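You operate a simulated robot arm through the tools that you are given. There is no shell and no other tool. Be economical: measure what you need, move in short steps, check, and stop when the job is done.

You are at the controls of a simulated robot arm. One attempt, no reset.

Task
Pile some things up. At the end: the red cane pot stands on top of the yellow book (marked "RECIPES"); the orange tin from the packed cartons by the sideboard is on the window end of the ledge, with the orange copper mould from there on top of it and the silver napkin ring on top of that; whatever was shut is shut again. Leave all else as you found it, and nothing knocked over. Set down upright: orange tin.

Only the result counts: the job must be done as asked and must still hold three seconds after the hand-in. Knocking over, shifting, dropping, spilling or breaking anything else fails it. Flat cloth is picked up by pressing the open fingertips on it (5 to 10 N) and closing them slowly along it; thin cloth reads only 2 to 8 mm in the jaws.

Robot
A 7-joint arm with a two-finger parallel gripper, fixed in place. Base frame: the origin is at the foot of the arm, x ahead of it, y to its left, z up; the work surface is at about z = 760. Readings come in mm, rad, newtons and seconds.
With the tool pointing down near the work surface it reaches from about 200 to 680 mm from the base axis. Its first joint turns from -1.152 to 1.152 rad. Payload 2.4 kg.
The tool frame sits at the grasp point between the pads (the TCP): z along the fingers, y along the line on which they close. The tips reach 30 mm beyond it. The gripper opens to 94 mm. The fingers are 28 mm wide and 10 mm thick; the gripper's body (50 by 96 mm) begins 55 mm behind the TCP.
Orientation is that of the tool frame in the base frame, as a unit quaternion [x, y, z, w]. With the fingers straight down and closing along the base's y, the tool's x points along the base's -x, its y along +y and its z along -z.

Tools
- The arm moves only by the tool drive_tool. Its argument "rows" is a list of rows, each a list of 3 entries, a list of its own where there are three numbers: the shift along the tool's x, y, z in mm, then the turn, a rotation vector about the tool's x, y, z in degrees, then the gripper command, from -1 (shut) to 1 (fully open), values between in proportion. In form: [[[x, y, z], [ax, ay, az], fingers], ...]. A call has 1 to 12 rows; each row shifts and turns the commanded pose from where the row before left it, along the tool's axes as they then stand. Rows are played at 5 a second. More than 50 mm and 0.15 rad between two rows, or a gripper value outside its range, and nothing of the call is played. A pose out of reach is approached as far as the arm can. The call stops where the force on the tool passes 40 N (or 10 N more than at its start, if that is more) or the arm is blocked; 0.2 s more then pass. Each finger travels about 153 mm/s and halts on what it meets, pressing with about 28 N; the grip force reading is that of the motor and also rises with nothing between the fingers. The clock runs only during rows and for 0.2 s after the last one: add rows that do not move to give the fingers time. It gives the time, the measured TCP pose, the force on the tool (base axes), the opening and the grip force at its end, in the units of the frame above (readings bear some noise), with the torque about the TCP (base axes, N m) and any sound that the robot's microphone picked up.
- Cameras (640 x 400 px; columns grow to the right, rows downward): "scene" is fixed at [33.5, 473.8, 1435.6]; the picture's right is [-0.78, -0.62, 0.00], its down [-0.41, 0.52, -0.75] and it looks along [0.47, -0.59, -0.66] (base axes); focal length 268 px, centre (320, 200). "wrist" rides on the gripper at [76, 14, -102] in the tool frame; the picture's right is [-0.18, 0.98, 0.00], its down [-0.75, -0.14, -0.64] and it looks along [-0.63, -0.12, 0.77] (tool axes); focal length 243 px, centre (320, 200). There is no depth. A picture from a camera that has moved, and an enlarged one, comes with that camera's place and axes in the base frame and with its lens.
- capture(camera): a new picture of that camera. It takes no simulated time.
- zoom(camera, box): a new picture of the part [left, top, right, bottom] of that camera's present view, enlarged. It takes no simulated time.
- hand_in(): hands the job in; it is judged then, once.

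Go step by step. Nothing tells you positions but the pictures and the camera data: compare them with the known pose of the tool, close in by small moves and look again before you grip or let go. The budget is 120 turns and 76 pictures, counting those below and the enlarged ones. Unless the task says otherwise, let go and move clear before handing in, and close with one line.

The tools are called after "Emit:" by a JSON object that holds its "fn" and its "kwargs". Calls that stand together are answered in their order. drive_tool: Moves the arm, as the interface text tells. Its arguments: {"type":"object","properties":{"rows":{"type":"array","items":{"type":"array"}}},"required":["rows"]} The other tools are called the same way: capture (camera) takes a picture; zoom (camera, box) takes an enlarged picture of a part of a camera's view; hand_in () hands the job in.

At the start:

```text
time: 0.0
tcp_pos: [432.7, 1.4, 1102.4]
orientation: [0.0, 1.0, 0.001, 0.0]
wrist_force: [0.2, -0.4, 1.2]
moment: [0.02, 0.02, 0.0]
finger_gap: 94.0
grip_force: 0.0
```

scene: 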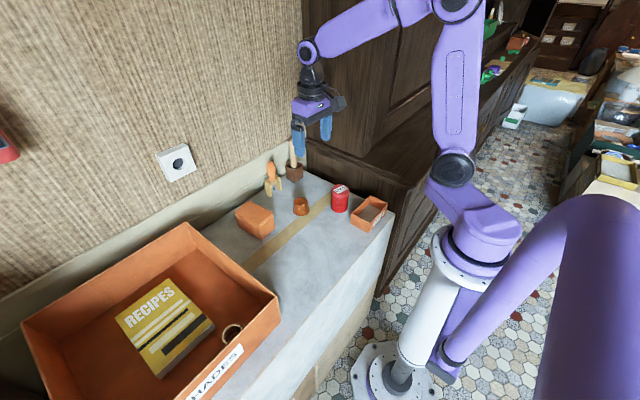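
wrist: 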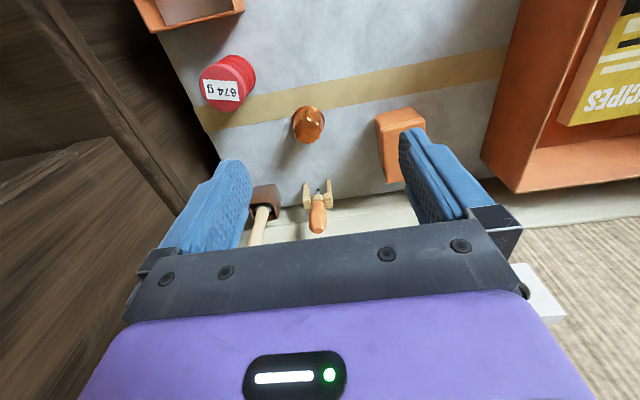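

I see a carton top with an orange block, a copper mould, a red labelled pot and a small tray, plus an open carton holding the yellow book and a ring. I'll zoom in to identify each one.

Emit:
{"fn": "zoom", "kwargs": {"camera": "scene", "box": [220, 130, 420, 255]}}

Emit:
{"fn": "zoom", "kwargs": {"camera": "scene", "box": [0, 200, 320, 400]}}

Emit:
{"fn": "zoom", "kwargs": {"camera": "scene", "box": [440, 0, 640, 125]}}

Emit:
{"fn": "zoom", "kwargs": {"camera": "scene", "box": [0, 80, 240, 230]}}

```text
3.20 times, centred on (320, 192) of scene
camera zoom: at [33.5, 473.8, 1435.6], right [-0.78, -0.62, 0.0], down [-0.41, 0.52, -0.75], along [0.47, -0.59, -0.66], focal length 857 px, centre (320, 224)
```

zoom: 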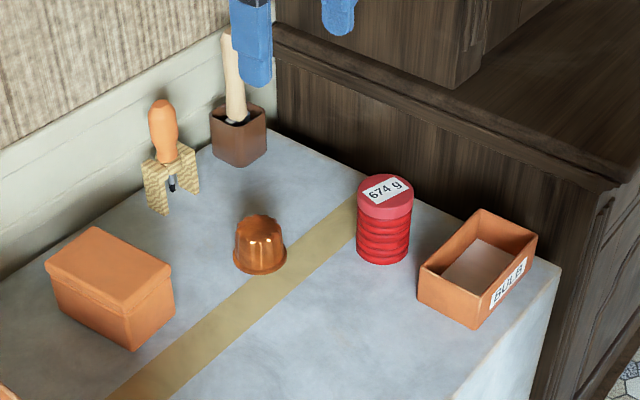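

```text
2.00 times, centred on (160, 300) of scene
camera zoom: at [33.5, 473.8, 1435.6], right [-0.78, -0.62, 0.0], down [-0.41, 0.52, -0.75], along [0.47, -0.59, -0.66], focal length 536 px, centre (640, 0)
```

zoom: 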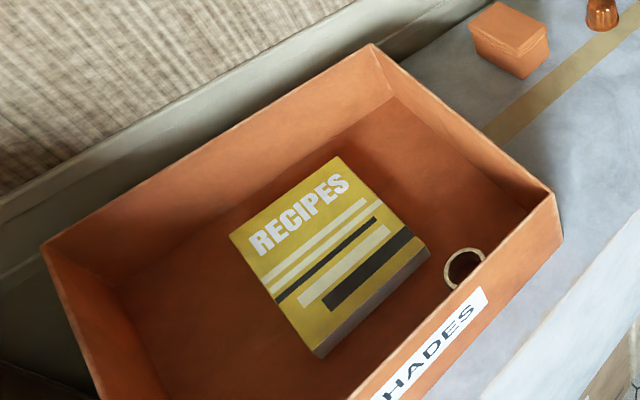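

```text
3.20 times, centred on (540, 62) of scene
camera zoom: at [33.5, 473.8, 1435.6], right [-0.78, -0.62, 0.0], down [-0.41, 0.52, -0.75], along [0.47, -0.59, -0.66], focal length 857 px, centre (-384, 640)
```

zoom: 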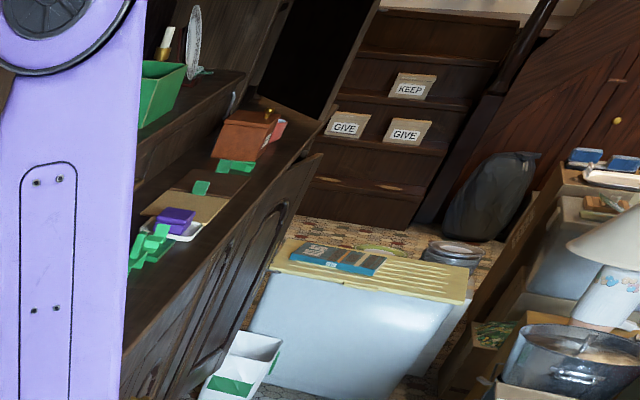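

```text
2.67 times, centred on (120, 155) of scene
camera zoom: at [33.5, 473.8, 1435.6], right [-0.78, -0.62, 0.0], down [-0.41, 0.52, -0.75], along [0.47, -0.59, -0.66], focal length 714 px, centre (853, 320)
```

zoom: 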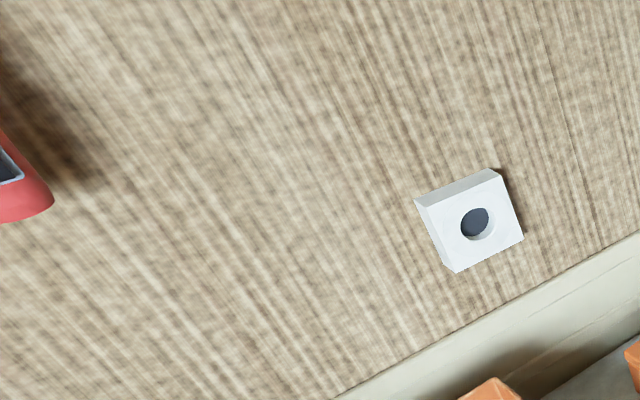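

The tin, mould and a red ribbed pot are on the near surface, and the book is in the left carton. The ledge and the silver napkin ring haven't shown up yet, so I'll swing left and look.

Emit:
{"fn": "drive_tool", "kwargs": {"rows": [[[0, 49, 0], [0, 0, -6.6], 1], [[0, 49, 0], [0, 0, -6.6], 1], [[0, 49, 0], [0, 0, -6.6], 1], [[0, 49, 0], [0, 0, -6.6], 1], [[0, 49, 0], [0, 0, -6.6], 1], [[0, 0, 0], [0, 0, 0], 1]]}}

Emit:
{"fn": "capture", "kwargs": {"camera": "wrist"}}

Emit:
{"fn": "capture", "kwargs": {"camera": "scene"}}

```text
time: 1.4
tcp_pos: [376.9, 234.4, 1102.4]
orientation: [-0.284, 0.959, 0.0, 0.0]
wrist_force: [-0.2, -0.7, 0.4]
moment: [-0.01, 0.02, 0.0]
finger_gap: 93.8
grip_force: 0.1
```

```text
69 pictures are left
camera wrist: at [303.1, 205.6, 1204.2], right [-0.38, 0.92, 0.0], down [0.71, 0.29, 0.64], along [0.59, 0.24, -0.77], focal length 243 px, centre (320, 200)
```

wrist: 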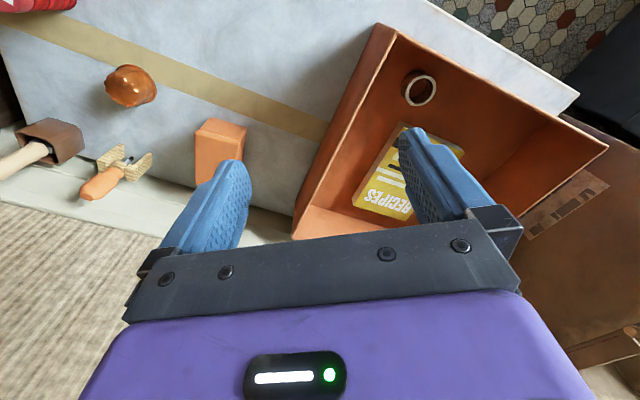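

```text
68 pictures are left
```

scene: 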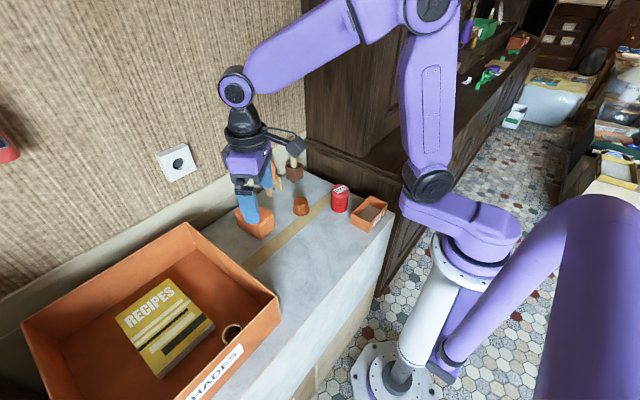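

The open carton also holds a ring with a pale rim. I'll tilt the camera outward to look at the wall and further left for the ledge and window.

Emit:
{"fn": "drive_tool", "kwargs": {"rows": [[[0, 0, 0], [0, -8, 0], 1], [[0, 0, 0], [0, -8, 0], 1], [[0, 0, 0], [0, -8, 0], 1], [[0, 0, 0], [0, -8, 0], 1], [[0, 0, 0], [0, -8, 0], 1], [[0, 0, 0], [0, 0, 0], 1]]}}

Emit:
{"fn": "capture", "kwargs": {"camera": "wrist"}}

```text
time: 2.8
tcp_pos: [377.2, 235.0, 1103.9]
orientation: [-0.266, 0.901, 0.097, 0.329]
wrist_force: [-0.1, -0.1, -0.2]
moment: [0.01, 0.04, 0.0]
finger_gap: 94.1
grip_force: 0.1
```

```text
67 pictures are left
camera wrist: at [263.3, 180.4, 1131.1], right [-0.42, 0.9, 0.12], down [0.21, -0.03, 0.98], along [0.88, 0.43, -0.18], focal length 243 px, centre (320, 200)
```

wrist: 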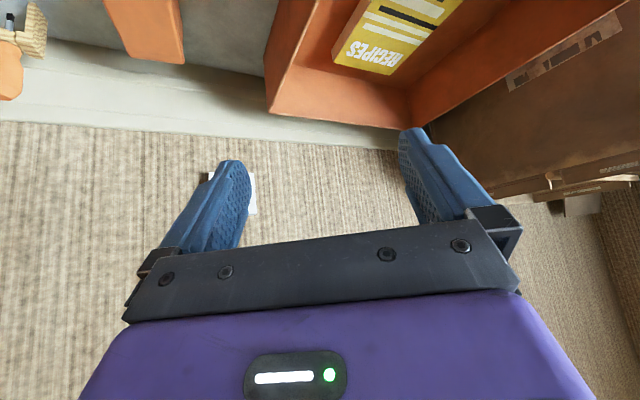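

On the left there is another carton, but no ledge yet. I'll swing further left while keeping this tilt.

Emit:
{"fn": "drive_tool", "kwargs": {"rows": [[[0, 49, 0], [-5.1, 0, -6.1], 1], [[0, 49, 0], [-5.1, 0, -6.1], 1], [[0, 49, 0], [-5.1, 0, -6.1], 1], [[0, 30, 0], [-5.1, 0, -6.1], 1], [[0, 0, 0], [-5.1, 0, -6.1], 1], [[0, 0, 0], [-5.1, 0, -6.1], 1], [[0, 0, 0], [0, 0, 0], 1]]}}

Emit:
{"fn": "capture", "kwargs": {"camera": "wrist"}}

```text
time: 4.4
tcp_pos: [256.6, 363.3, 1101.4]
orientation: [-0.608, 0.717, 0.22, 0.261]
wrist_force: [-0.3, -0.5, -0.3]
moment: [-0.01, 0.0, 0.01]
finger_gap: 94.1
grip_force: 0.0
```

```text
66 pictures are left
camera wrist: at [221.0, 244.1, 1131.1], right [-0.95, 0.3, 0.12], down [0.16, 0.14, 0.98], along [0.27, 0.94, -0.18], focal length 243 px, centre (320, 200)
```

wrist: 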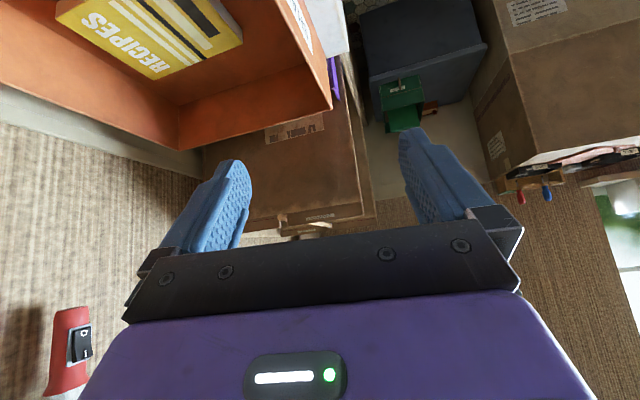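

The window seems to be off to the left and behind. I'll swing back and check the right (sideboard) side.

Emit:
{"fn": "drive_tool", "kwargs": {"rows": [[[0, 0, 0], [5.1, 0, 6.1], 1], [[0, -40, 0], [5.1, 0, 6.1], 1], [[0, -49, 0], [5.1, 0, 6.1], 1], [[0, -49, 0], [5.1, 0, 6.1], 1], [[0, -49, 0], [5.1, 0, 6.1], 1], [[0, -49, 0], [5.1, 0, 6.1], 1], [[0, -49, 0], [5.1, 0, 6.1], 1], [[0, -49, 0], [5.1, 0, 6.1], 1], [[0, -49, 0], [5.1, 0, 6.1], 1], [[0, -30, 0], [5.1, 0, 6.1], 1], [[0, 0, 0], [0, 0, 0], 1]]}}

Emit:
{"fn": "capture", "kwargs": {"camera": "wrist"}}

```text
time: 6.8
tcp_pos: [514.7, 71.8, 1104.7]
orientation: [-0.009, 0.939, 0.003, 0.343]
wrist_force: [-0.7, -0.1, -0.3]
moment: [-0.03, -0.04, 0.0]
finger_gap: 94.0
grip_force: 0.1
```

```text
65 pictures are left
camera wrist: at [388.6, 84.0, 1132.1], right [0.12, 0.99, 0.12], down [0.17, -0.14, 0.98], along [0.98, -0.1, -0.18], focal length 243 px, centre (320, 200)
```

wrist: 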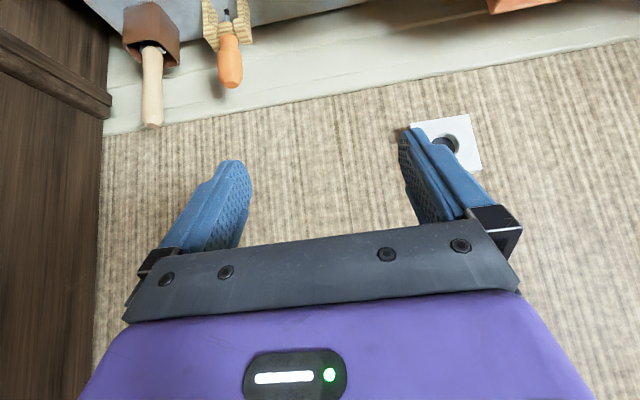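

This is the wall with only a pale skirting band under it. I'll continue right.

Emit:
{"fn": "drive_tool", "kwargs": {"rows": [[[40, -40, 0], [5.1, 0, 6.1], 1], [[40, -20, 0], [5.1, 0, 6.1], 1], [[30, -20, 0], [5.1, 0, 6.1], 1], [[0, -20, 0], [5.1, 0, 6.1], 1], [[0, -20, 0], [5.1, 0, 6.1], 1], [[0, 0, 0], [5.1, 0, 6.1], 1], [[0, 0, 0], [5.1, 0, 6.1], 1], [[0, 0, 0], [0, 0, 0], 1]]}}

Emit:
{"fn": "capture", "kwargs": {"camera": "wrist"}}

```text
refused: row 1 steps farther than a row can; nothing moved
```

```text
64 pictures are left
camera wrist: at [388.6, 84.0, 1132.1], right [0.12, 0.99, 0.12], down [0.17, -0.14, 0.98], along [0.98, -0.1, -0.18], focal length 243 px, centre (320, 200)
```

wrist: 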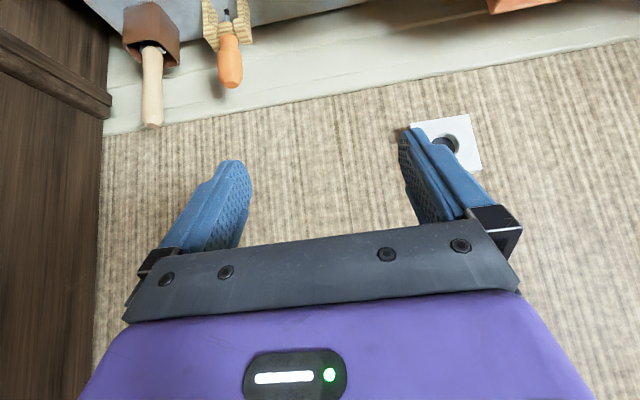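

One row was too long, so I'll repeat the right swing with shorter steps.

Emit:
{"fn": "drive_tool", "kwargs": {"rows": [[[27, -25, -22], [5.1, 0, 6.1], 1], [[27, -25, -22], [5.1, 0, 6.1], 1], [[27, -25, -22], [5.1, 0, 6.1], 1], [[15, -25, -12], [5.1, 0, 6.1], 1], [[0, -25, 0], [5.1, 0, 6.1], 1], [[0, -25, 0], [5.1, 0, 6.1], 1], [[0, 0, 0], [5.1, 0, 6.1], 1], [[0, 0, 0], [0, 0, 0], 1]]}}

Emit:
{"fn": "capture", "kwargs": {"camera": "wrist"}}

```text
time: 8.6
tcp_pos: [349.5, -46.0, 1101.9]
orientation: [0.43, 0.836, -0.156, 0.303]
wrist_force: [-0.3, -0.7, 0.4]
moment: [0.0, 0.0, 0.01]
finger_gap: 94.2
grip_force: 0.0
```

```text
63 pictures are left
camera wrist: at [286.5, 63.7, 1130.0], right [0.88, 0.45, 0.12], down [-0.02, -0.22, 0.98], along [0.47, -0.86, -0.18], focal length 243 px, centre (320, 200)
```

wrist: 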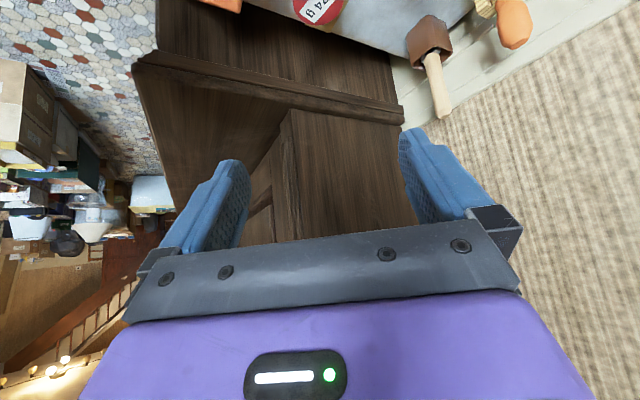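

The sideboard is adjacent on the right, and no ledge is visible there. I'll check the front of the work surface and the floor-level areas near the base.

Emit:
{"fn": "zoom", "kwargs": {"camera": "scene", "box": [200, 150, 440, 400]}}

Emit:
{"fn": "drive_tool", "kwargs": {"rows": [[[0, 0, 0], [0, 8, 0], 1], [[0, 0, 0], [0, 8, 0], 1], [[0, 0, 0], [0, 8, 0], 1], [[0, 0, 0], [0, 8, 0], 1], [[0, 0, 0], [0, 8, 0], 1], [[0, 0, 0], [0, 8, 0], 1], [[0, 0, 0], [0, 8, 0], 1], [[0, 0, 0], [0, 0, 0], 1]]}}

Emit:
{"fn": "capture", "kwargs": {"camera": "wrist"}}

```text
1.60 times, centred on (320, 275) of scene
camera zoom: at [33.5, 473.8, 1435.6], right [-0.78, -0.62, 0.0], down [-0.41, 0.52, -0.75], along [0.47, -0.59, -0.66], focal length 429 px, centre (320, 80)
```

zoom: 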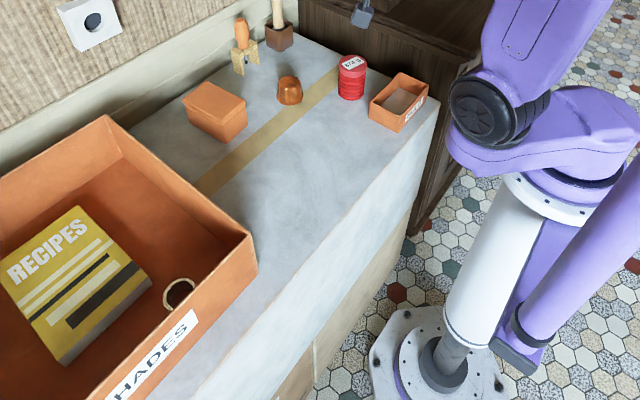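

```text
time: 10.4
tcp_pos: [347.9, -45.2, 1099.7]
orientation: [0.454, 0.88, 0.066, -0.124]
wrist_force: [0.0, 0.2, -0.4]
moment: [-0.02, -0.02, 0.0]
finger_gap: 93.9
grip_force: 0.1
```

```text
61 pictures are left
camera wrist: at [331.9, -1.3, 1219.5], right [0.9, 0.43, -0.05], down [0.41, -0.82, 0.41], along [0.13, -0.39, -0.91], focal length 243 px, centre (320, 200)
```

wrist: 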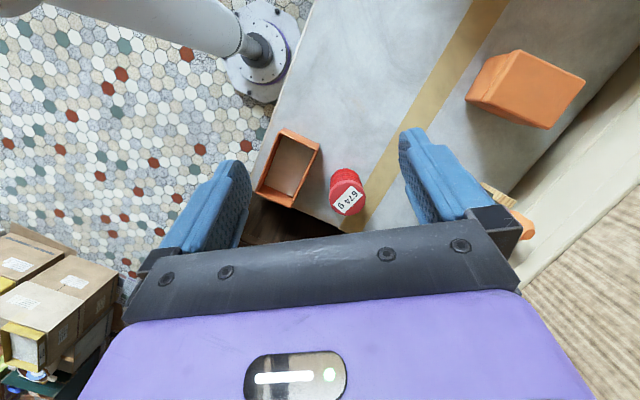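

A rough triangulation puts the wall about 90 mm behind the cartons, so the pale band may be a ledge with a horizontal top. I'll go low facing the wall for a good look.

Emit:
{"fn": "drive_tool", "kwargs": {"rows": [[[0, 0, 0], [0, -8, 0], 1], [[0, 0, 0], [0, -8, 0], 1], [[0, 0, 0], [0, 0, -8], 1], [[0, 0, 0], [0, 0, -8], 1], [[0, 0, 0], [0, 0, -8], 1], [[0, 40, 0], [0, 0, -8], 1], [[0, 40, 0], [0, 0, -8], 1], [[0, 40, 0], [0, 0, -8], 1], [[0, 40, 0], [0, 0, -8], 1], [[0, 0, 0], [0, -8, 0], 1], [[0, 0, 0], [0, -8, 0], 1], [[0, 0, 0], [0, 0, 0], 1]]}}

Emit:
{"fn": "capture", "kwargs": {"camera": "wrist"}}

```text
time: 13.0
tcp_pos: [398.3, 104.1, 1101.4]
orientation: [-0.014, 0.99, 0.004, 0.14]
wrist_force: [0.5, 0.6, -1.2]
moment: [0.02, -0.02, 0.03]
finger_gap: 93.9
grip_force: 0.0
```

```text
60 pictures are left
camera wrist: at [294.5, 115.2, 1178.0], right [0.15, 0.99, 0.05], down [0.55, -0.13, 0.83], along [0.82, -0.1, -0.56], focal length 243 px, centre (320, 200)
```

wrist: 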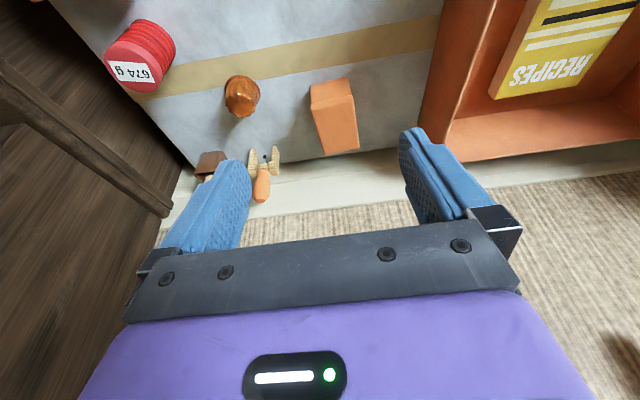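

Emit:
{"fn": "zoom", "kwargs": {"camera": "wrist", "box": [180, 80, 440, 240]}}

Emit:
{"fn": "zoom", "kwargs": {"camera": "scene", "box": [0, 150, 200, 330]}}

```text
2.46 times, centred on (310, 160) of wrist
camera zoom: at [294.5, 115.2, 1178.0], right [0.15, 0.99, 0.05], down [0.55, -0.13, 0.83], along [0.82, -0.1, -0.56], focal length 597 px, centre (345, 298)
```

zoom: 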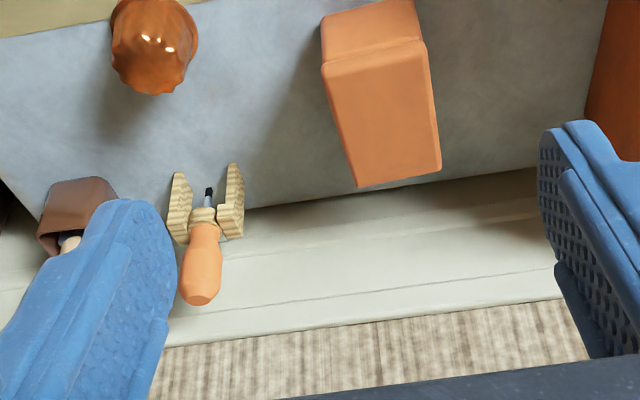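

```text
2.22 times, centred on (100, 240) of scene
camera zoom: at [33.5, 473.8, 1435.6], right [-0.78, -0.62, 0.0], down [-0.41, 0.52, -0.75], along [0.47, -0.59, -0.66], focal length 595 px, centre (809, 111)
```

zoom: 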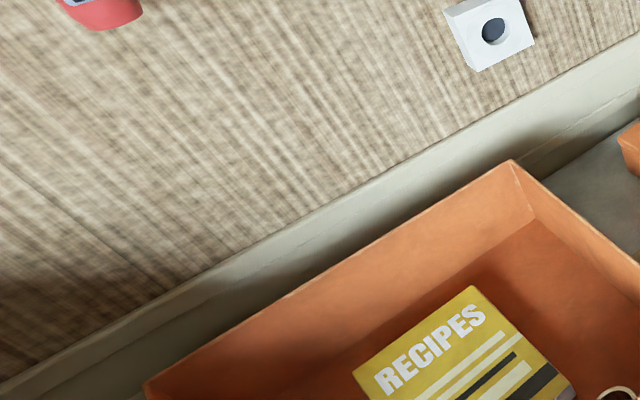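

The pale band is only vertical skirting. I'll look at the left/near side again at other elevations to find the ledge.

Emit:
{"fn": "drive_tool", "kwargs": {"rows": [[[0, 45, 0], [0, 0, -8], 1], [[0, 45, 0], [0, 0, -8], 1], [[0, 45, 0], [0, 0, -8], 1], [[0, 45, 0], [0, 0, -8], 1], [[0, 45, 0], [0, 0, -8], 1], [[0, 20, 0], [0, 0, -8], 1], [[0, 0, 0], [0, 0, -8], 1], [[0, 0, 0], [0, 0, -8], 1], [[0, 0, 0], [0, 0, -8], 1], [[0, 0, 0], [0, 0, 0], 1]]}}

Emit:
{"fn": "capture", "kwargs": {"camera": "wrist"}}

```text
time: 15.2
tcp_pos: [320.3, 329.7, 1080.4]
orientation: [-0.594, 0.792, -0.08, 0.115]
wrist_force: [-0.3, -0.1, -0.4]
moment: [-0.02, -0.01, -0.02]
finger_gap: 94.1
grip_force: 0.1
```

```text
57 pictures are left
camera wrist: at [257.2, 259.3, 1168.1], right [-0.86, 0.46, -0.24], down [0.16, 0.68, 0.72], along [0.49, 0.58, -0.65], focal length 243 px, centre (320, 200)
```

wrist: 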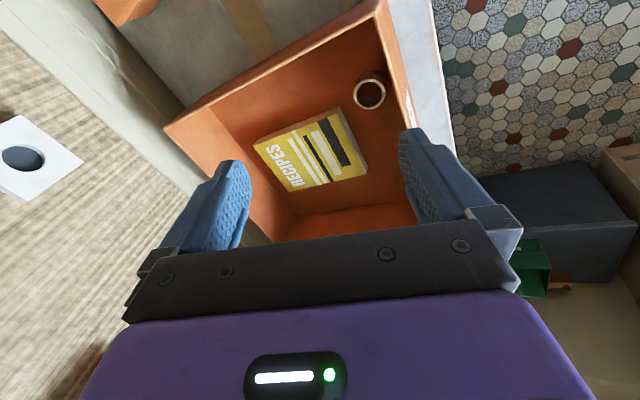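

Emit:
{"fn": "zoom", "kwargs": {"camera": "wrist", "box": [0, 0, 240, 200]}}

Emit:
{"fn": "zoom", "kwargs": {"camera": "wrist", "box": [330, 40, 430, 130]}}

```text
2.00 times, centred on (120, 100) of wrist
camera zoom: at [257.2, 259.3, 1168.1], right [-0.86, 0.46, -0.24], down [0.16, 0.68, 0.72], along [0.49, 0.58, -0.65], focal length 485 px, centre (720, 400)
```

zoom: 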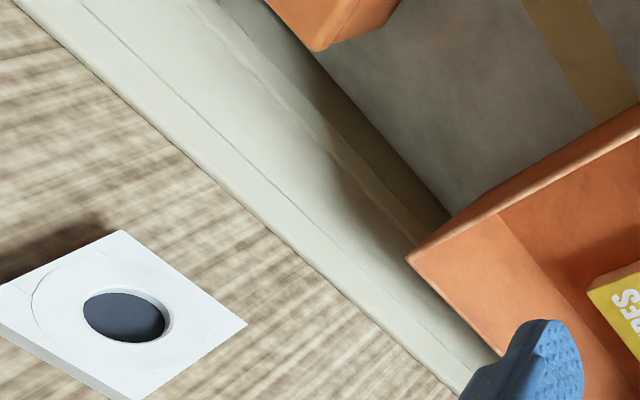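

```text
4.44 times, centred on (380, 85) of wrist
camera zoom: at [257.2, 259.3, 1168.1], right [-0.86, 0.46, -0.24], down [0.16, 0.68, 0.72], along [0.49, 0.58, -0.65], focal length 1078 px, centre (53, 711)
```

zoom: 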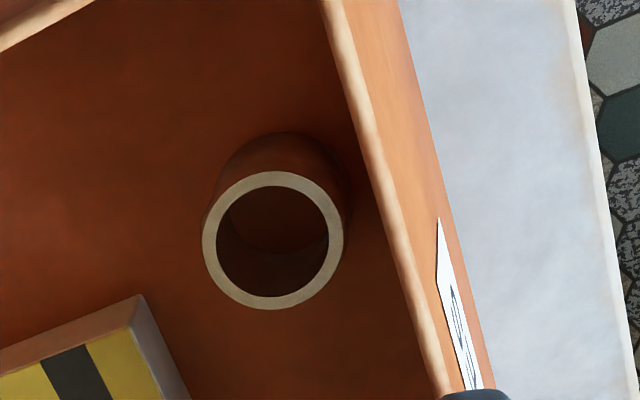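

The box ring is a brown cup with a pale rim, not silver. I'll now look at the sideboard side from closer up.

Emit:
{"fn": "drive_tool", "kwargs": {"rows": [[[0, 0, -20], [0, 0, 8], 1], [[0, -40, 0], [0, 0, 8], 1], [[0, -45, 0], [0, 0, 8], 1], [[0, -45, 0], [0, 0, 8], 1], [[0, -45, 0], [0, 0, 8], 1], [[0, -45, 0], [0, 0, 8], 1], [[0, -45, 0], [0, 0, 8], 1], [[0, -45, 0], [0, 0, 8], 1], [[0, -45, 0], [0, 0, 8], 1], [[0, -45, 0], [0, 0, 8], 1], [[0, -20, 0], [0, 0, 8], 1], [[0, 0, 0], [0, 0, 0], 1]]}}

Emit:
{"fn": "drive_tool", "kwargs": {"rows": [[[20, 0, 0], [0, 0, 8], 1], [[20, 0, 0], [0, 0, 8], 1], [[0, 0, 0], [0, 0, 8], 1], [[0, 0, 0], [0, 0, 8], 1], [[0, 0, 0], [0, 0, 8], 1], [[0, 0, 0], [0, 0, 0], 1]]}}

Emit:
{"fn": "capture", "kwargs": {"camera": "wrist"}}

Emit:
{"fn": "capture", "kwargs": {"camera": "scene"}}

```text
time: 17.8
tcp_pos: [512.1, -8.1, 1153.4]
orientation: [0.127, 0.982, 0.022, 0.137]
wrist_force: [-0.6, 0.7, -0.3]
moment: [0.01, -0.01, 0.0]
finger_gap: 94.3
grip_force: 0.0
```

```text
time: 19.2
tcp_pos: [474.8, 7.1, 1141.6]
orientation: [0.454, 0.88, 0.068, 0.122]
wrist_force: [0.2, 0.7, 0.9]
moment: [0.02, -0.01, -0.01]
finger_gap: 93.9
grip_force: 0.0
```

```text
54 pictures are left
camera wrist: at [413.3, 76.4, 1231.8], right [0.87, 0.42, 0.25], down [0.13, -0.7, 0.7], along [0.47, -0.58, -0.67], focal length 243 px, centre (320, 200)
```

wrist: 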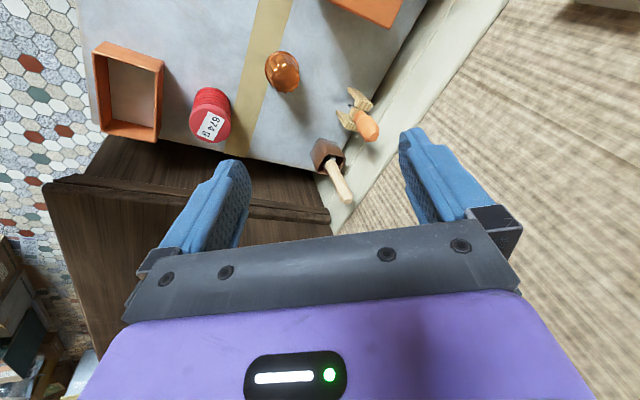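

```text
53 pictures are left
```

scene: 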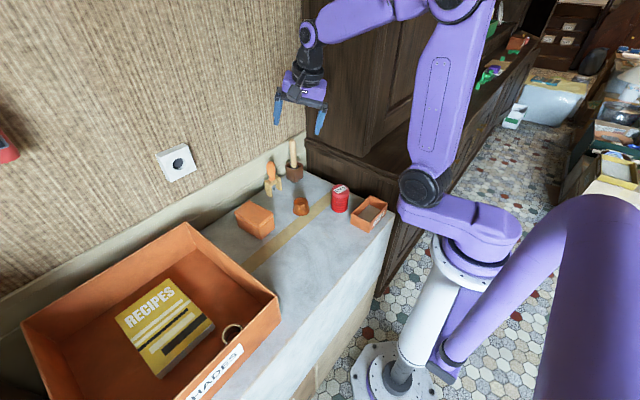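

The object in the box is probably the silver napkin ring after all: a metallic open cylinder reflecting the orange box. To find the true surface height and any ledge, I'll go low facing the wall and look.

Emit:
{"fn": "drive_tool", "kwargs": {"rows": [[[0, 0, 0], [0, 8, 0], 1], [[0, 0, 0], [0, 8, 0], 1], [[0, 0, 0], [0, 0, -8], 1], [[0, 0, 0], [0, 0, -8], 1], [[0, 0, 0], [0, 0, -8], 1], [[0, 0, 0], [0, 0, -8], 1], [[0, 0, 0], [0, 0, -8], 1], [[0, 0, 0], [0, 0, -8], 1], [[0, 0, 0], [0, 0, -6.5], 1], [[40, 30, 0], [0, 0, 0], 1], [[30, 30, 30], [0, 0, 0], 1], [[0, 0, 0], [0, 0, 0], 1]]}}

Emit:
{"fn": "drive_tool", "kwargs": {"rows": [[[0, 25, 40], [0, 0, 0], 1], [[0, 0, 45], [0, 0, 0], 1], [[0, 0, 45], [0, 0, 0], 1], [[0, 0, 45], [0, -8, 0], 1], [[0, 0, 0], [0, -8, 0], 1], [[0, 0, 0], [0, -8, 0], 1], [[0, 0, 0], [0, -8, 0], 1], [[0, 0, 0], [0, 0, 0], 1]]}}

Emit:
{"fn": "capture", "kwargs": {"camera": "wrist"}}

```text
refused: row 11 steps farther than a row can; nothing moved
```

```text
time: 21.0
tcp_pos: [542.6, 21.5, 982.4]
orientation: [0.455, 0.813, -0.059, 0.359]
wrist_force: [0.3, 0.3, -1.1]
moment: [0.02, 0.0, -0.03]
finger_gap: 94.0
grip_force: 0.1
```

```text
52 pictures are left
camera wrist: at [472.7, 127.6, 1010.1], right [0.83, 0.44, 0.34], down [-0.2, -0.33, 0.92], along [0.52, -0.83, -0.19], focal length 243 px, centre (320, 200)
```

wrist: 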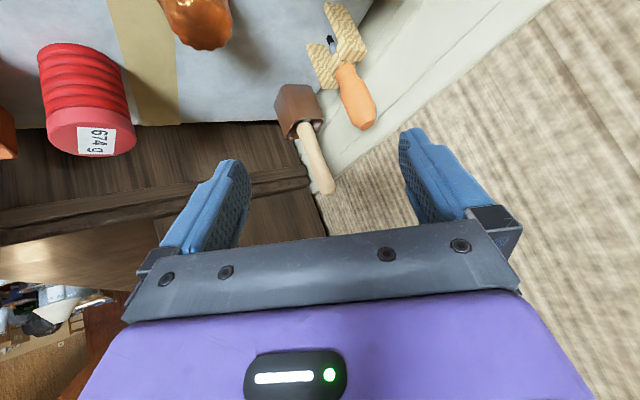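

Still no separate ledge here. I'll rise, and look down over the left end of the grey surface from directly above.

Emit:
{"fn": "drive_tool", "kwargs": {"rows": [[[0, 0, -40], [0, 8, 0], 1], [[0, 0, -40], [0, 8, 0], 1], [[0, 0, -40], [0, 8, 0], 1], [[0, 0, -30], [0, 8, 0], 1], [[0, 0, 0], [0, 8, 0], 1], [[30, 0, 0], [0, 8, 0], 1], [[30, 0, 0], [0, 0, -8], 1], [[0, 40, 0], [0, 0, -8], 1], [[0, 40, 0], [0, 0, -8], 1], [[0, 40, 0], [0, 0, -8], 1], [[0, 0, 0], [0, 0, 0], 1]]}}

```text
time: 23.4
tcp_pos: [509.6, 205.6, 1137.8]
orientation: [0.177, 0.976, 0.125, 0.035]
wrist_force: [0.4, 0.3, -0.1]
moment: [0.02, 0.03, 0.01]
finger_gap: 94.1
grip_force: 0.1
```

Emit:
{"fn": "drive_tool", "kwargs": {"rows": [[[0, 0, 0], [7.4, 0.7, 0], 1], [[0, 0, 0], [7.4, 0.7, 0], 1], [[0, 0, 0], [0, 0, -8], 1], [[0, 0, 0], [0, 0, -8], 1], [[0, 0, 0], [0, 0, -8], 1], [[0, 0, 0], [0, 0, -8], 1], [[0, 0, 0], [0, 0, -8], 1], [[0, 0, 0], [0, 0, -8], 1], [[0, 45, 0], [0, 0, 0], 1], [[0, 45, 0], [0, 0, -8], 1], [[0, 45, 0], [0, 0, -8], 1], [[0, 45, 0], [0, 0, -8], 1]]}}

Emit:
{"fn": "capture", "kwargs": {"camera": "wrist"}}

```text
time: 26.0
tcp_pos: [408.9, 355.5, 1140.3]
orientation: [-0.434, 0.901, 0.002, 0.0]
wrist_force: [0.5, 0.4, -0.3]
moment: [-0.01, 0.0, -0.01]
finger_gap: 94.2
grip_force: 0.0
```

```text
51 pictures are left
camera wrist: at [349.4, 305.5, 1242.1], right [-0.65, 0.76, 0.0], down [0.58, 0.5, 0.64], along [0.48, 0.42, -0.77], focal length 243 px, centre (320, 200)
```

wrist: 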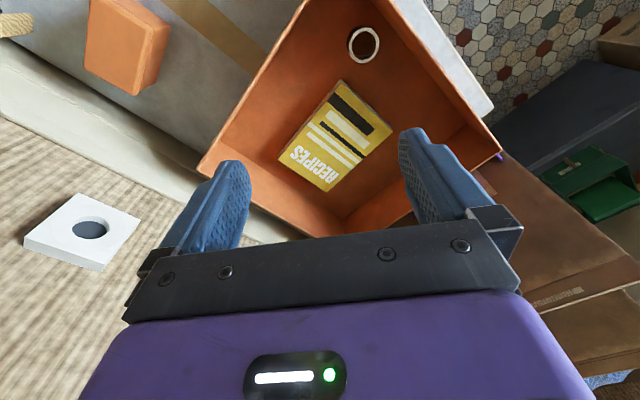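

Nothing more on the left. I'll inspect the counter on the right from above before deciding where the ledge is.

Emit:
{"fn": "drive_tool", "kwargs": {"rows": [[[0, -45, 0], [0, 0, 8], 1], [[0, -45, 0], [0, 0, 8], 1], [[0, -45, 0], [0, 0, 8], 1], [[0, -45, 0], [0, 0, 8], 1], [[0, -45, 0], [0, 0, 8], 1], [[0, -45, 0], [0, 0, 8], 1], [[0, -45, 0], [0, 0, 8], 1], [[0, -45, 0], [0, 0, 8], 1], [[0, -45, 0], [0, 0, 8], 1], [[20, -45, 0], [0, 0, 8], 1], [[30, -30, 0], [0, 0, 8], 1], [[0, 0, 0], [0, 0, 8], 1]]}}

Emit:
{"fn": "capture", "kwargs": {"camera": "wrist"}}

```text
time: 28.6
tcp_pos: [460.7, -51.2, 1137.8]
orientation: [0.381, 0.925, 0.002, -0.001]
wrist_force: [0.2, -0.2, -0.6]
moment: [-0.02, 0.01, -0.02]
finger_gap: 93.9
grip_force: 0.1
```

```text
50 pictures are left
camera wrist: at [414.9, 13.1, 1240.2], right [0.82, 0.57, 0.0], down [0.44, -0.63, 0.64], along [0.36, -0.53, -0.77], focal length 243 px, centre (320, 200)
```

wrist: 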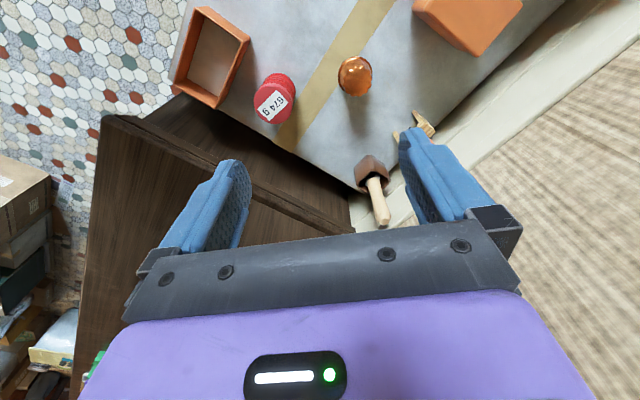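

Emit:
{"fn": "drive_tool", "kwargs": {"rows": [[[45, -10, 0], [0, 0, 8], 1], [[45, -10, 0], [0, 0, 8], 1], [[45, -10, 0], [0, 0, 8], 1], [[20, -30, 0], [0, 0, 8], 1], [[0, -20, 0], [0, -8, 0], 1], [[0, 0, 0], [0, -8, 0], 1], [[0, 0, 0], [0, 0, 0], 1]]}}

Emit:
{"fn": "capture", "kwargs": {"camera": "wrist"}}

```text
time: 30.2
tcp_pos: [299.9, 41.2, 1137.8]
orientation: [0.614, 0.777, -0.086, 0.108]
wrist_force: [1.0, 1.1, 0.4]
moment: [-0.01, -0.01, -0.02]
finger_gap: 93.9
grip_force: 0.1
```

```text
49 pictures are left
camera wrist: at [289.1, 143.4, 1215.1], right [1.0, 0.05, 0.05], down [-0.01, -0.57, 0.82], along [0.07, -0.82, -0.56], focal length 243 px, centre (320, 200)
```

wrist: 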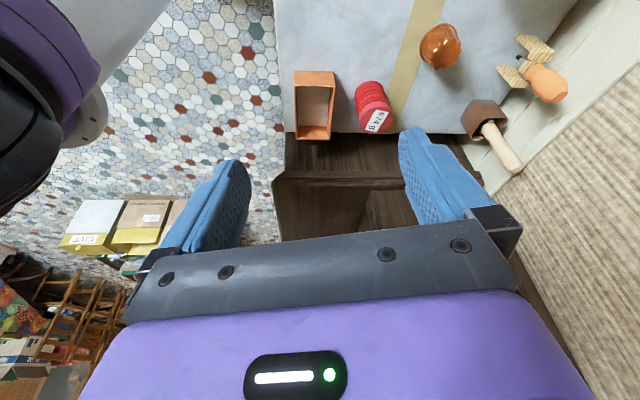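

The sideboard counter (about z = 910) is empty at the near end, which is the end toward the window. I'll look at it with the camera more level.

Emit:
{"fn": "drive_tool", "kwargs": {"rows": [[[0, 0, 0], [0, -8, 0], 1], [[0, -20, 0], [0, -8, 0], 1], [[0, -20, 0], [0, -8, 0], 1], [[0, 0, 0], [0, -8, 0], 1], [[0, 0, 0], [0, 0, 0], 1]]}}

Emit:
{"fn": "capture", "kwargs": {"camera": "wrist"}}

```text
time: 31.4
tcp_pos: [261.4, 32.3, 1136.3]
orientation: [0.567, 0.717, -0.251, 0.318]
wrist_force: [0.0, 0.2, 0.0]
moment: [0.0, 0.0, 0.0]
finger_gap: 94.1
grip_force: 0.0
```

```text
48 pictures are left
camera wrist: at [244.9, 159.5, 1148.9], right [0.98, 0.11, 0.14], down [-0.13, -0.06, 0.99], along [0.11, -0.99, -0.05], focal length 243 px, centre (320, 200)
```

wrist: 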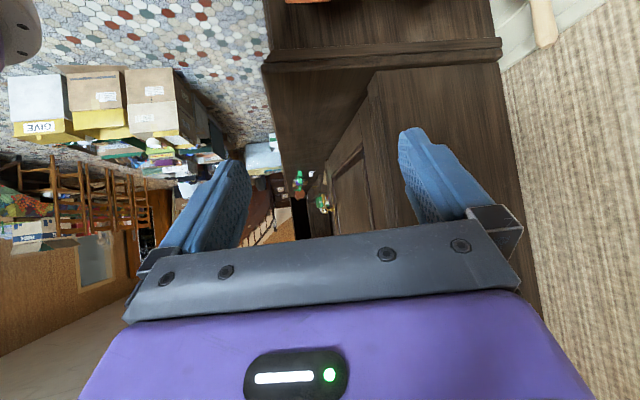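

Emit:
{"fn": "zoom", "kwargs": {"camera": "scene", "box": [200, 220, 400, 400]}}

Emit:
{"fn": "zoom", "kwargs": {"camera": "scene", "box": [300, 60, 480, 200]}}

```text
2.22 times, centred on (300, 310) of scene
camera zoom: at [33.5, 473.8, 1435.6], right [-0.78, -0.62, 0.0], down [-0.41, 0.52, -0.75], along [0.47, -0.59, -0.66], focal length 595 px, centre (364, -44)
```

zoom: 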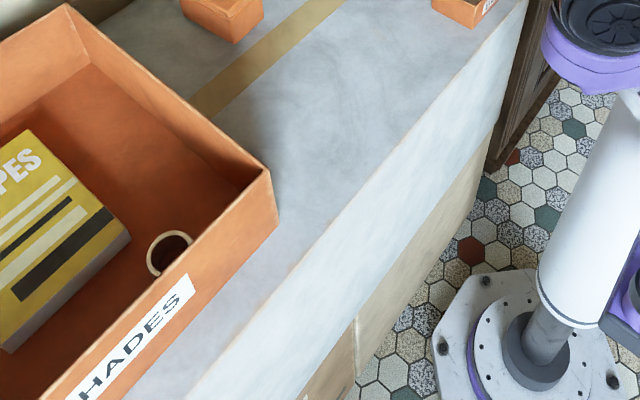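

```text
2.86 times, centred on (390, 130) of scene
camera zoom: at [33.5, 473.8, 1435.6], right [-0.78, -0.62, 0.0], down [-0.41, 0.52, -0.75], along [0.47, -0.59, -0.66], focal length 765 px, centre (120, 400)
```

zoom: 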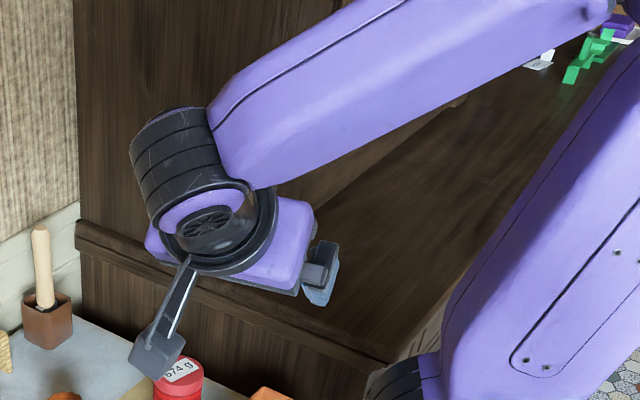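

The grey top is clearly the taped, packed carton, stacked on brown ones next to the sideboard. The only other flat place within reach is the sideboard's shelf in front of the upper cupboard, whose near end faces the window. I'll go over it and check by touch that it is solid.

Emit:
{"fn": "drive_tool", "kwargs": {"rows": [[[0, 0, 0], [0, 8, 0], 1], [[0, 0, 0], [0, 8, 0], 1], [[0, 0, 0], [0, 8, 0], 1], [[0, 0, 0], [0, 8, 0], 1], [[0, 0, 0], [0, 8, 0], 1], [[0, 0, 0], [0, 8, 0], 0], [[-45, 0, 0], [0, 0, 0], 0], [[-45, 0, 0], [0, 0, 0], -1], [[-45, 0, 0], [0, 0, 0], -1], [[0, 0, 0], [0, 0, 0], -1]]}}

Emit:
{"fn": "capture", "kwargs": {"camera": "wrist"}}

```text
time: 33.6
tcp_pos: [291.1, -101.7, 1136.9]
orientation: [0.62, 0.785, 0.001, -0.001]
wrist_force: [-0.3, 1.0, 0.6]
moment: [-0.05, 0.02, -0.01]
finger_gap: 0.1
grip_force: 28.1
```

```text
45 pictures are left
camera wrist: at [286.1, -23.4, 1237.7], right [1.0, 0.05, 0.0], down [0.04, -0.77, 0.64], along [0.03, -0.64, -0.77], focal length 243 px, centre (320, 200)
```

wrist: 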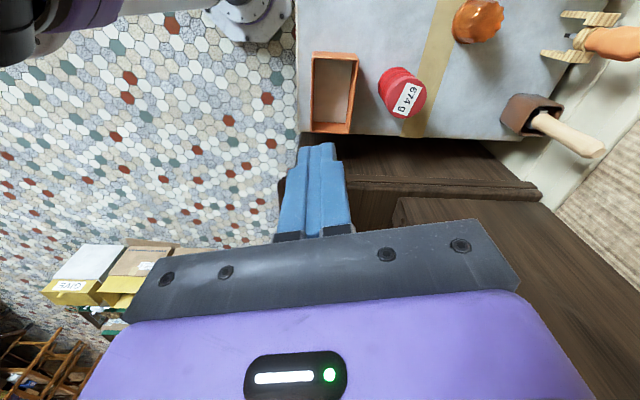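

Emit:
{"fn": "drive_tool", "kwargs": {"rows": [[[-48, -2, 0], [0, 0, 0], -1], [[-48, -2, 0], [0, 0, 0], -1], [[-48, -2, 0], [0, 0, 0], -1], [[-48, -2, 0], [0, 0, 0], -1], [[-40, -2, 0], [0, 0, 0], -1], [[0, 0, 45], [0, 0, 0], -1], [[0, 0, 45], [0, 0, 0], -1], [[0, 0, 45], [0, 0, 0], -1], [[0, 0, 0], [0, 0, 0], -1]]}}

Emit:
{"fn": "capture", "kwargs": {"camera": "wrist"}}

```text
time: 35.6
tcp_pos: [337.3, -329.1, 1002.8]
orientation: [0.62, 0.785, 0.001, -0.002]
wrist_force: [0.5, -0.9, 0.2]
moment: [0.02, -0.02, -0.03]
finger_gap: 0.0
grip_force: 28.2
```

```text
44 pictures are left
camera wrist: at [331.8, -251.4, 1105.2], right [1.0, 0.05, 0.0], down [0.04, -0.77, 0.64], along [0.03, -0.64, -0.77], focal length 243 px, centre (320, 200)
```

wrist: 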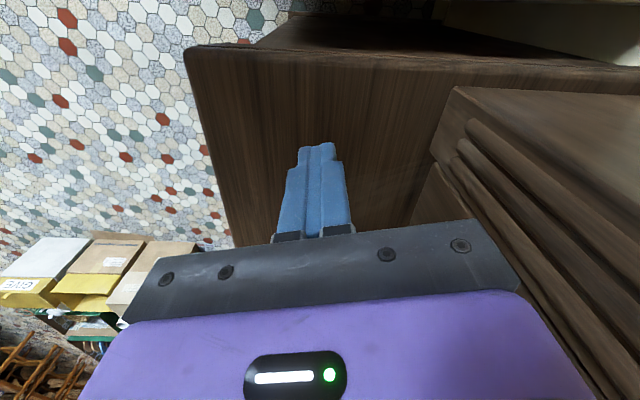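

The shelf is directly below, with its window end edge at about y = -285. I'll descend slowly to feel for it.

Emit:
{"fn": "drive_tool", "kwargs": {"rows": [[[0, 0, 40], [0, 0, 0], -1], [[0, 0, 20], [0, 0, 0], -1], [[0, 0, 10], [0, 0, 0], -1], [[0, 0, 10], [0, 0, 0], -1], [[0, 0, 10], [0, 0, 0], -1], [[0, 0, 10], [0, 0, 0], -1], [[0, 0, 10], [0, 0, 0], -1], [[0, 0, 10], [0, 0, 0], -1], [[0, 0, 10], [0, 0, 0], -1], [[0, 0, 10], [0, 0, 0], -1], [[0, 0, 10], [0, 0, 0], -1]]}}

```text
time: 37.0
tcp_pos: [335.6, -327.4, 910.6]
orientation: [0.62, 0.785, 0.001, -0.001]
wrist_force: [-5.4, 4.8, 14.1]
moment: [-0.05, 0.09, -0.05]
finger_gap: 0.2
grip_force: 27.9
stopped in row 6: the force on the tool passed its limit at 68 N (the readings are from after the stop); the commanded pose is now the measured one
```

The shelf is solid at z ≈ 880. I'll take it as the ledge, and now rise and go over the orange tin for a close look.

Emit:
{"fn": "drive_tool", "kwargs": {"rows": [[[0, 0, -45], [0, 0, 0], -1], [[0, 0, -45], [0, 0, 0], -1], [[0, 0, -45], [0, 0, 0], 0], [[0, 0, -45], [0, 0, 0], 0], [[0, 0, -30], [0, 0, 0], 1], [[45, 10, 0], [0, 0, -8], 1], [[40, 25, 0], [0, 0, -8], 1], [[35, 30, 0], [0, 0, -8], 1], [[20, 40, 0], [0, 0, -8], 1], [[10, 45, 0], [0, 0, -8], 1], [[0, 45, 0], [0, 0, -8], 1], [[0, 45, 0], [0, 0, -8], 1]]}}

```text
time: 39.6
tcp_pos: [446.8, -33.5, 1119.7]
orientation: [0.178, 0.984, 0.002, 0.0]
wrist_force: [-0.5, 1.1, -0.1]
moment: [-0.01, 0.03, -0.03]
finger_gap: 94.3
grip_force: 0.1
```

Emit:
{"fn": "drive_tool", "kwargs": {"rows": [[[0, 0, 0], [0, 0, -8], 1], [[0, 0, 0], [0, 0, -8], 1], [[0, 0, 0], [0, 0, -4.5], 1], [[-20, 42, 0], [0, 0, 0], 1], [[-20, 42, 0], [0, 0, 0], 1], [[-13, 42, 0], [0, 0, 0], 1], [[0, 12, 40], [0, 0, 0], 1], [[0, 0, 40], [0, 0, 0], 1], [[0, 0, 0], [0, 0, 0], 1]]}}

Emit:
{"fn": "capture", "kwargs": {"camera": "wrist"}}

```text
time: 41.6
tcp_pos: [500.0, 102.3, 1039.5]
orientation: [0.001, 1.0, 0.001, -0.001]
wrist_force: [0.5, 0.0, 0.5]
moment: [0.01, 0.04, 0.0]
finger_gap: 94.2
grip_force: 0.0
```

```text
43 pictures are left
camera wrist: at [422.1, 116.7, 1140.8], right [0.19, 0.98, 0.0], down [0.75, -0.14, 0.64], along [0.63, -0.12, -0.77], focal length 243 px, centre (320, 200)
```

wrist: 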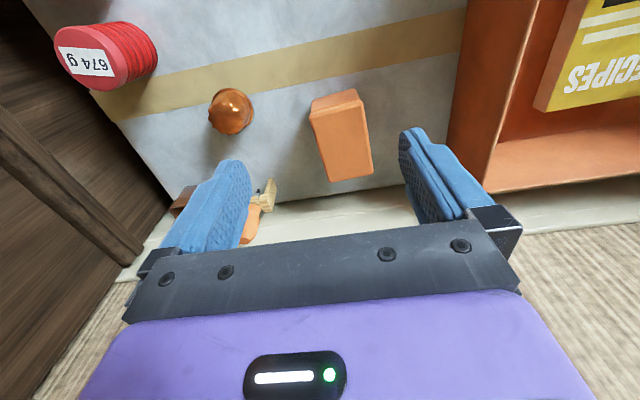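

Emit:
{"fn": "zoom", "kwargs": {"camera": "wrist", "box": [190, 60, 400, 200]}}

```text
2.86 times, centred on (295, 130) of wrist
camera zoom: at [422.1, 116.7, 1140.8], right [0.19, 0.98, 0.0], down [0.75, -0.14, 0.64], along [0.63, -0.12, -0.77], focal length 693 px, centre (391, 400)
```

zoom: 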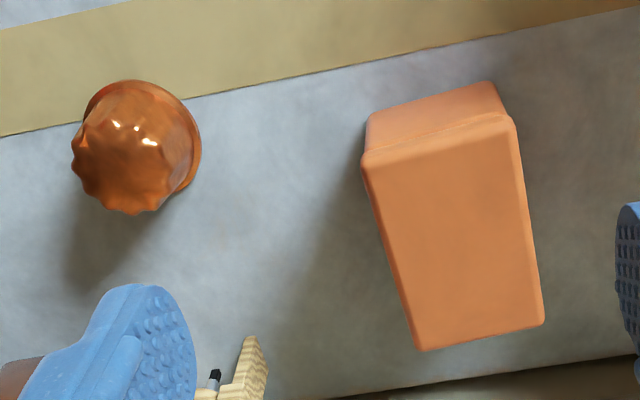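

The tin measures about 105 × 66 × 60, with its centre near (581, 119), top at about 840 and yaw about 3.5°. I'll move above it and check that the fingers straddle it.

Emit:
{"fn": "drive_tool", "kwargs": {"rows": [[[-40, 8, 0], [0, 0, -3.5], 1], [[-41, 6, 30], [0, 0, 0], 1], [[0, 0, 45], [0, 0, 0], 1], [[0, 0, 45], [0, 0, 0], 1], [[0, 0, 20], [0, 0, 0], 1], [[0, 0, 0], [0, 0, 0], 1]]}}

Emit:
{"fn": "capture", "kwargs": {"camera": "wrist"}}

Emit:
{"fn": "zoom", "kwargs": {"camera": "scene", "box": [200, 120, 380, 260]}}

```text
refused: row 2 steps farther than a row can; nothing moved
```

```text
41 pictures are left
camera wrist: at [422.1, 116.7, 1140.8], right [0.19, 0.98, 0.0], down [0.75, -0.14, 0.64], along [0.63, -0.12, -0.77], focal length 243 px, centre (320, 200)
```

wrist: 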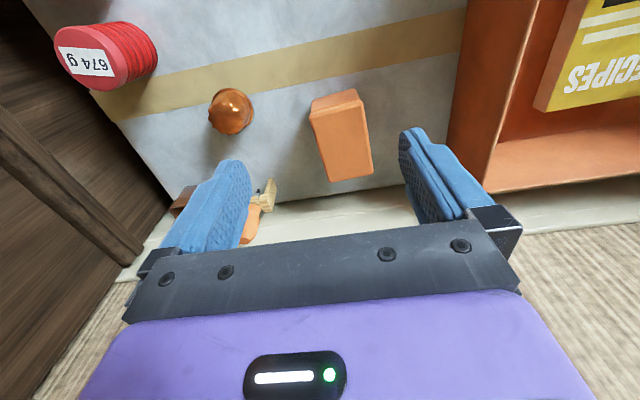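

```text
2.86 times, centred on (290, 190) of scene
camera zoom: at [33.5, 473.8, 1435.6], right [-0.78, -0.62, 0.0], down [-0.41, 0.52, -0.75], along [0.47, -0.59, -0.66], focal length 765 px, centre (406, 229)
```

zoom: 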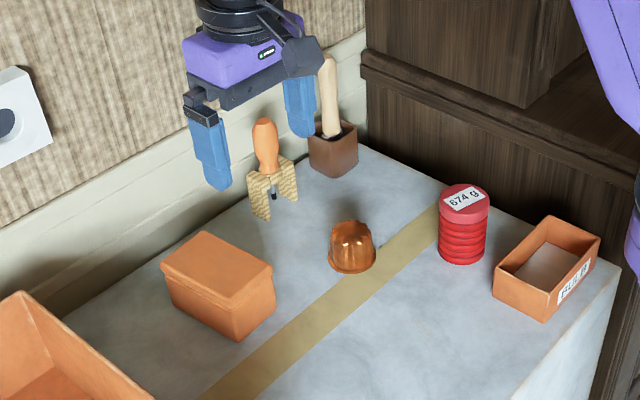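

Emit:
{"fn": "drive_tool", "kwargs": {"rows": [[[-40, 8, 0], [0, 0, -3.5], 1], [[-40, 6, 0], [0, 0, 0], 1], [[0, 0, 45], [0, 0, 0], 1], [[0, 0, 45], [0, 0, 0], 1], [[0, 0, 45], [0, 0, 0], 1], [[0, 0, 0], [0, 0, 0], 1]]}}

```text
time: 43.0
tcp_pos: [580.0, 118.7, 905.0]
orientation: [-0.029, 1.0, 0.002, 0.001]
wrist_force: [-0.1, -0.4, 0.2]
moment: [-0.01, -0.01, -0.02]
finger_gap: 94.3
grip_force: 0.0
```

Emit:
{"fn": "capture", "kwargs": {"camera": "wrist"}}

Emit:
{"fn": "zoom", "kwargs": {"camera": "scene", "box": [200, 140, 340, 260]}}

```text
39 pictures are left
camera wrist: at [501.1, 128.7, 1007.8], right [0.13, 0.99, 0.0], down [0.76, -0.1, 0.64], along [0.64, -0.08, -0.77], focal length 243 px, centre (320, 200)
```

wrist: 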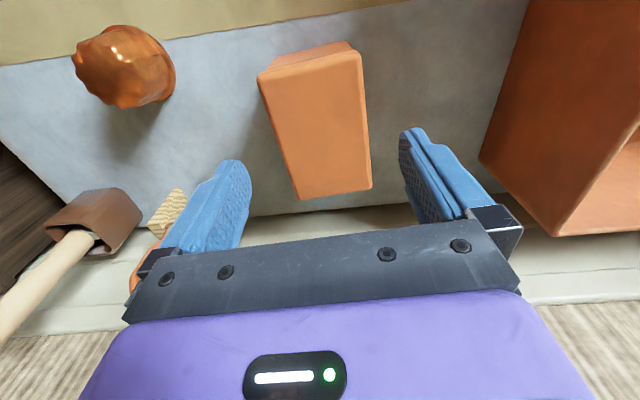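

```text
3.33 times, centred on (270, 200) of scene
camera zoom: at [33.5, 473.8, 1435.6], right [-0.78, -0.62, 0.0], down [-0.41, 0.52, -0.75], along [0.47, -0.59, -0.66], focal length 893 px, centre (487, 200)
```

zoom: 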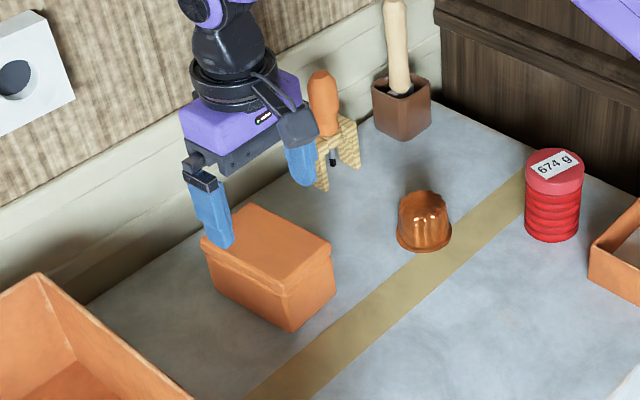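

The fingers straddle the tin well. I'll descend in small steps until the tips just feel the surface.

Emit:
{"fn": "drive_tool", "kwargs": {"rows": [[[-3, 2, 40], [0, 0, 0], 1], [[0, 0, 30], [0, 0, 0], 1], [[0, 0, 10], [0, 0, 0], 1], [[0, 0, 5], [0, 0, 0], 1], [[0, 0, 5], [0, 0, 0], 1], [[0, 0, 0], [0, 0, 0], 1]]}}

```text
time: 44.4
tcp_pos: [582.9, 121.0, 814.0]
orientation: [-0.03, 1.0, 0.001, 0.0]
wrist_force: [-0.5, 0.5, 0.6]
moment: [-0.03, -0.06, -0.03]
finger_gap: 93.7
grip_force: 0.0
```

Emit:
{"fn": "drive_tool", "kwargs": {"rows": [[[0, 0, 4], [0, 0, 0], 1], [[0, 0, 3], [0, 0, 0], 1], [[0, 0, 3], [0, 0, 0], 1], [[0, 0, 0], [0, 0, 0], 1]]}}

```text
time: 45.4
tcp_pos: [581.6, 121.0, 805.0]
orientation: [-0.029, 1.0, 0.0, 0.0]
wrist_force: [0.1, -0.2, -0.3]
moment: [-0.03, 0.02, 0.0]
finger_gap: 94.0
grip_force: 0.1
```

The tips are low enough on the tin, so I'll close the fingers now.

Emit:
{"fn": "drive_tool", "kwargs": {"rows": [[[0, 0, 0], [0, 0, 0], 0.7], [[0, 0, 0], [0, 0, 0], 0.5], [[0, 0, 0], [0, 0, 0], 0.3], [[0, 0, 0], [0, 0, 0], 0.1], [[0, 0, 0], [0, 0, 0], -0.2], [[0, 0, 0], [0, 0, 0], -1], [[0, 0, 0], [0, 0, 0], -1]]}}

```text
time: 47.0
tcp_pos: [581.6, 121.0, 805.0]
orientation: [-0.03, 1.0, 0.0, 0.0]
wrist_force: [1.1, -0.2, 0.4]
moment: [-0.09, 0.03, 0.03]
finger_gap: 76.2
grip_force: 28.4
```

Emit:
{"fn": "drive_tool", "kwargs": {"rows": [[[0, 0, -5], [0, 0, 0], -1], [[0, 0, -15], [0, 0, 0], -1], [[0, 0, -30], [0, 0, 0], -1], [[0, 0, 0], [0, 0, 0], -1]]}}

Emit:
{"fn": "capture", "kwargs": {"camera": "scene"}}

```text
time: 48.0
tcp_pos: [582.6, 121.8, 856.2]
orientation: [-0.03, 1.0, 0.001, -0.001]
wrist_force: [-0.8, -0.6, -2.3]
moment: [0.01, 0.03, -0.03]
finger_gap: 76.3
grip_force: 28.4
```

```text
37 pictures are left
```

scene: 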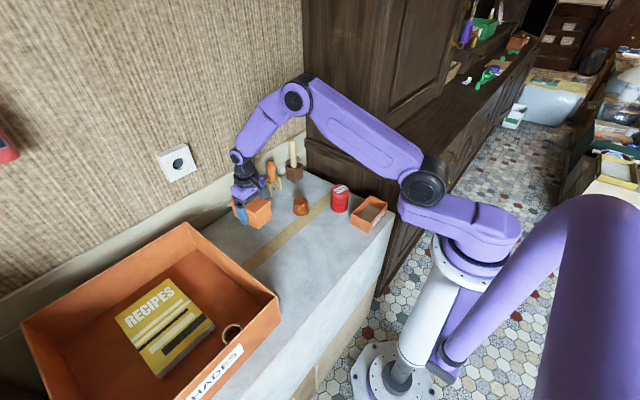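

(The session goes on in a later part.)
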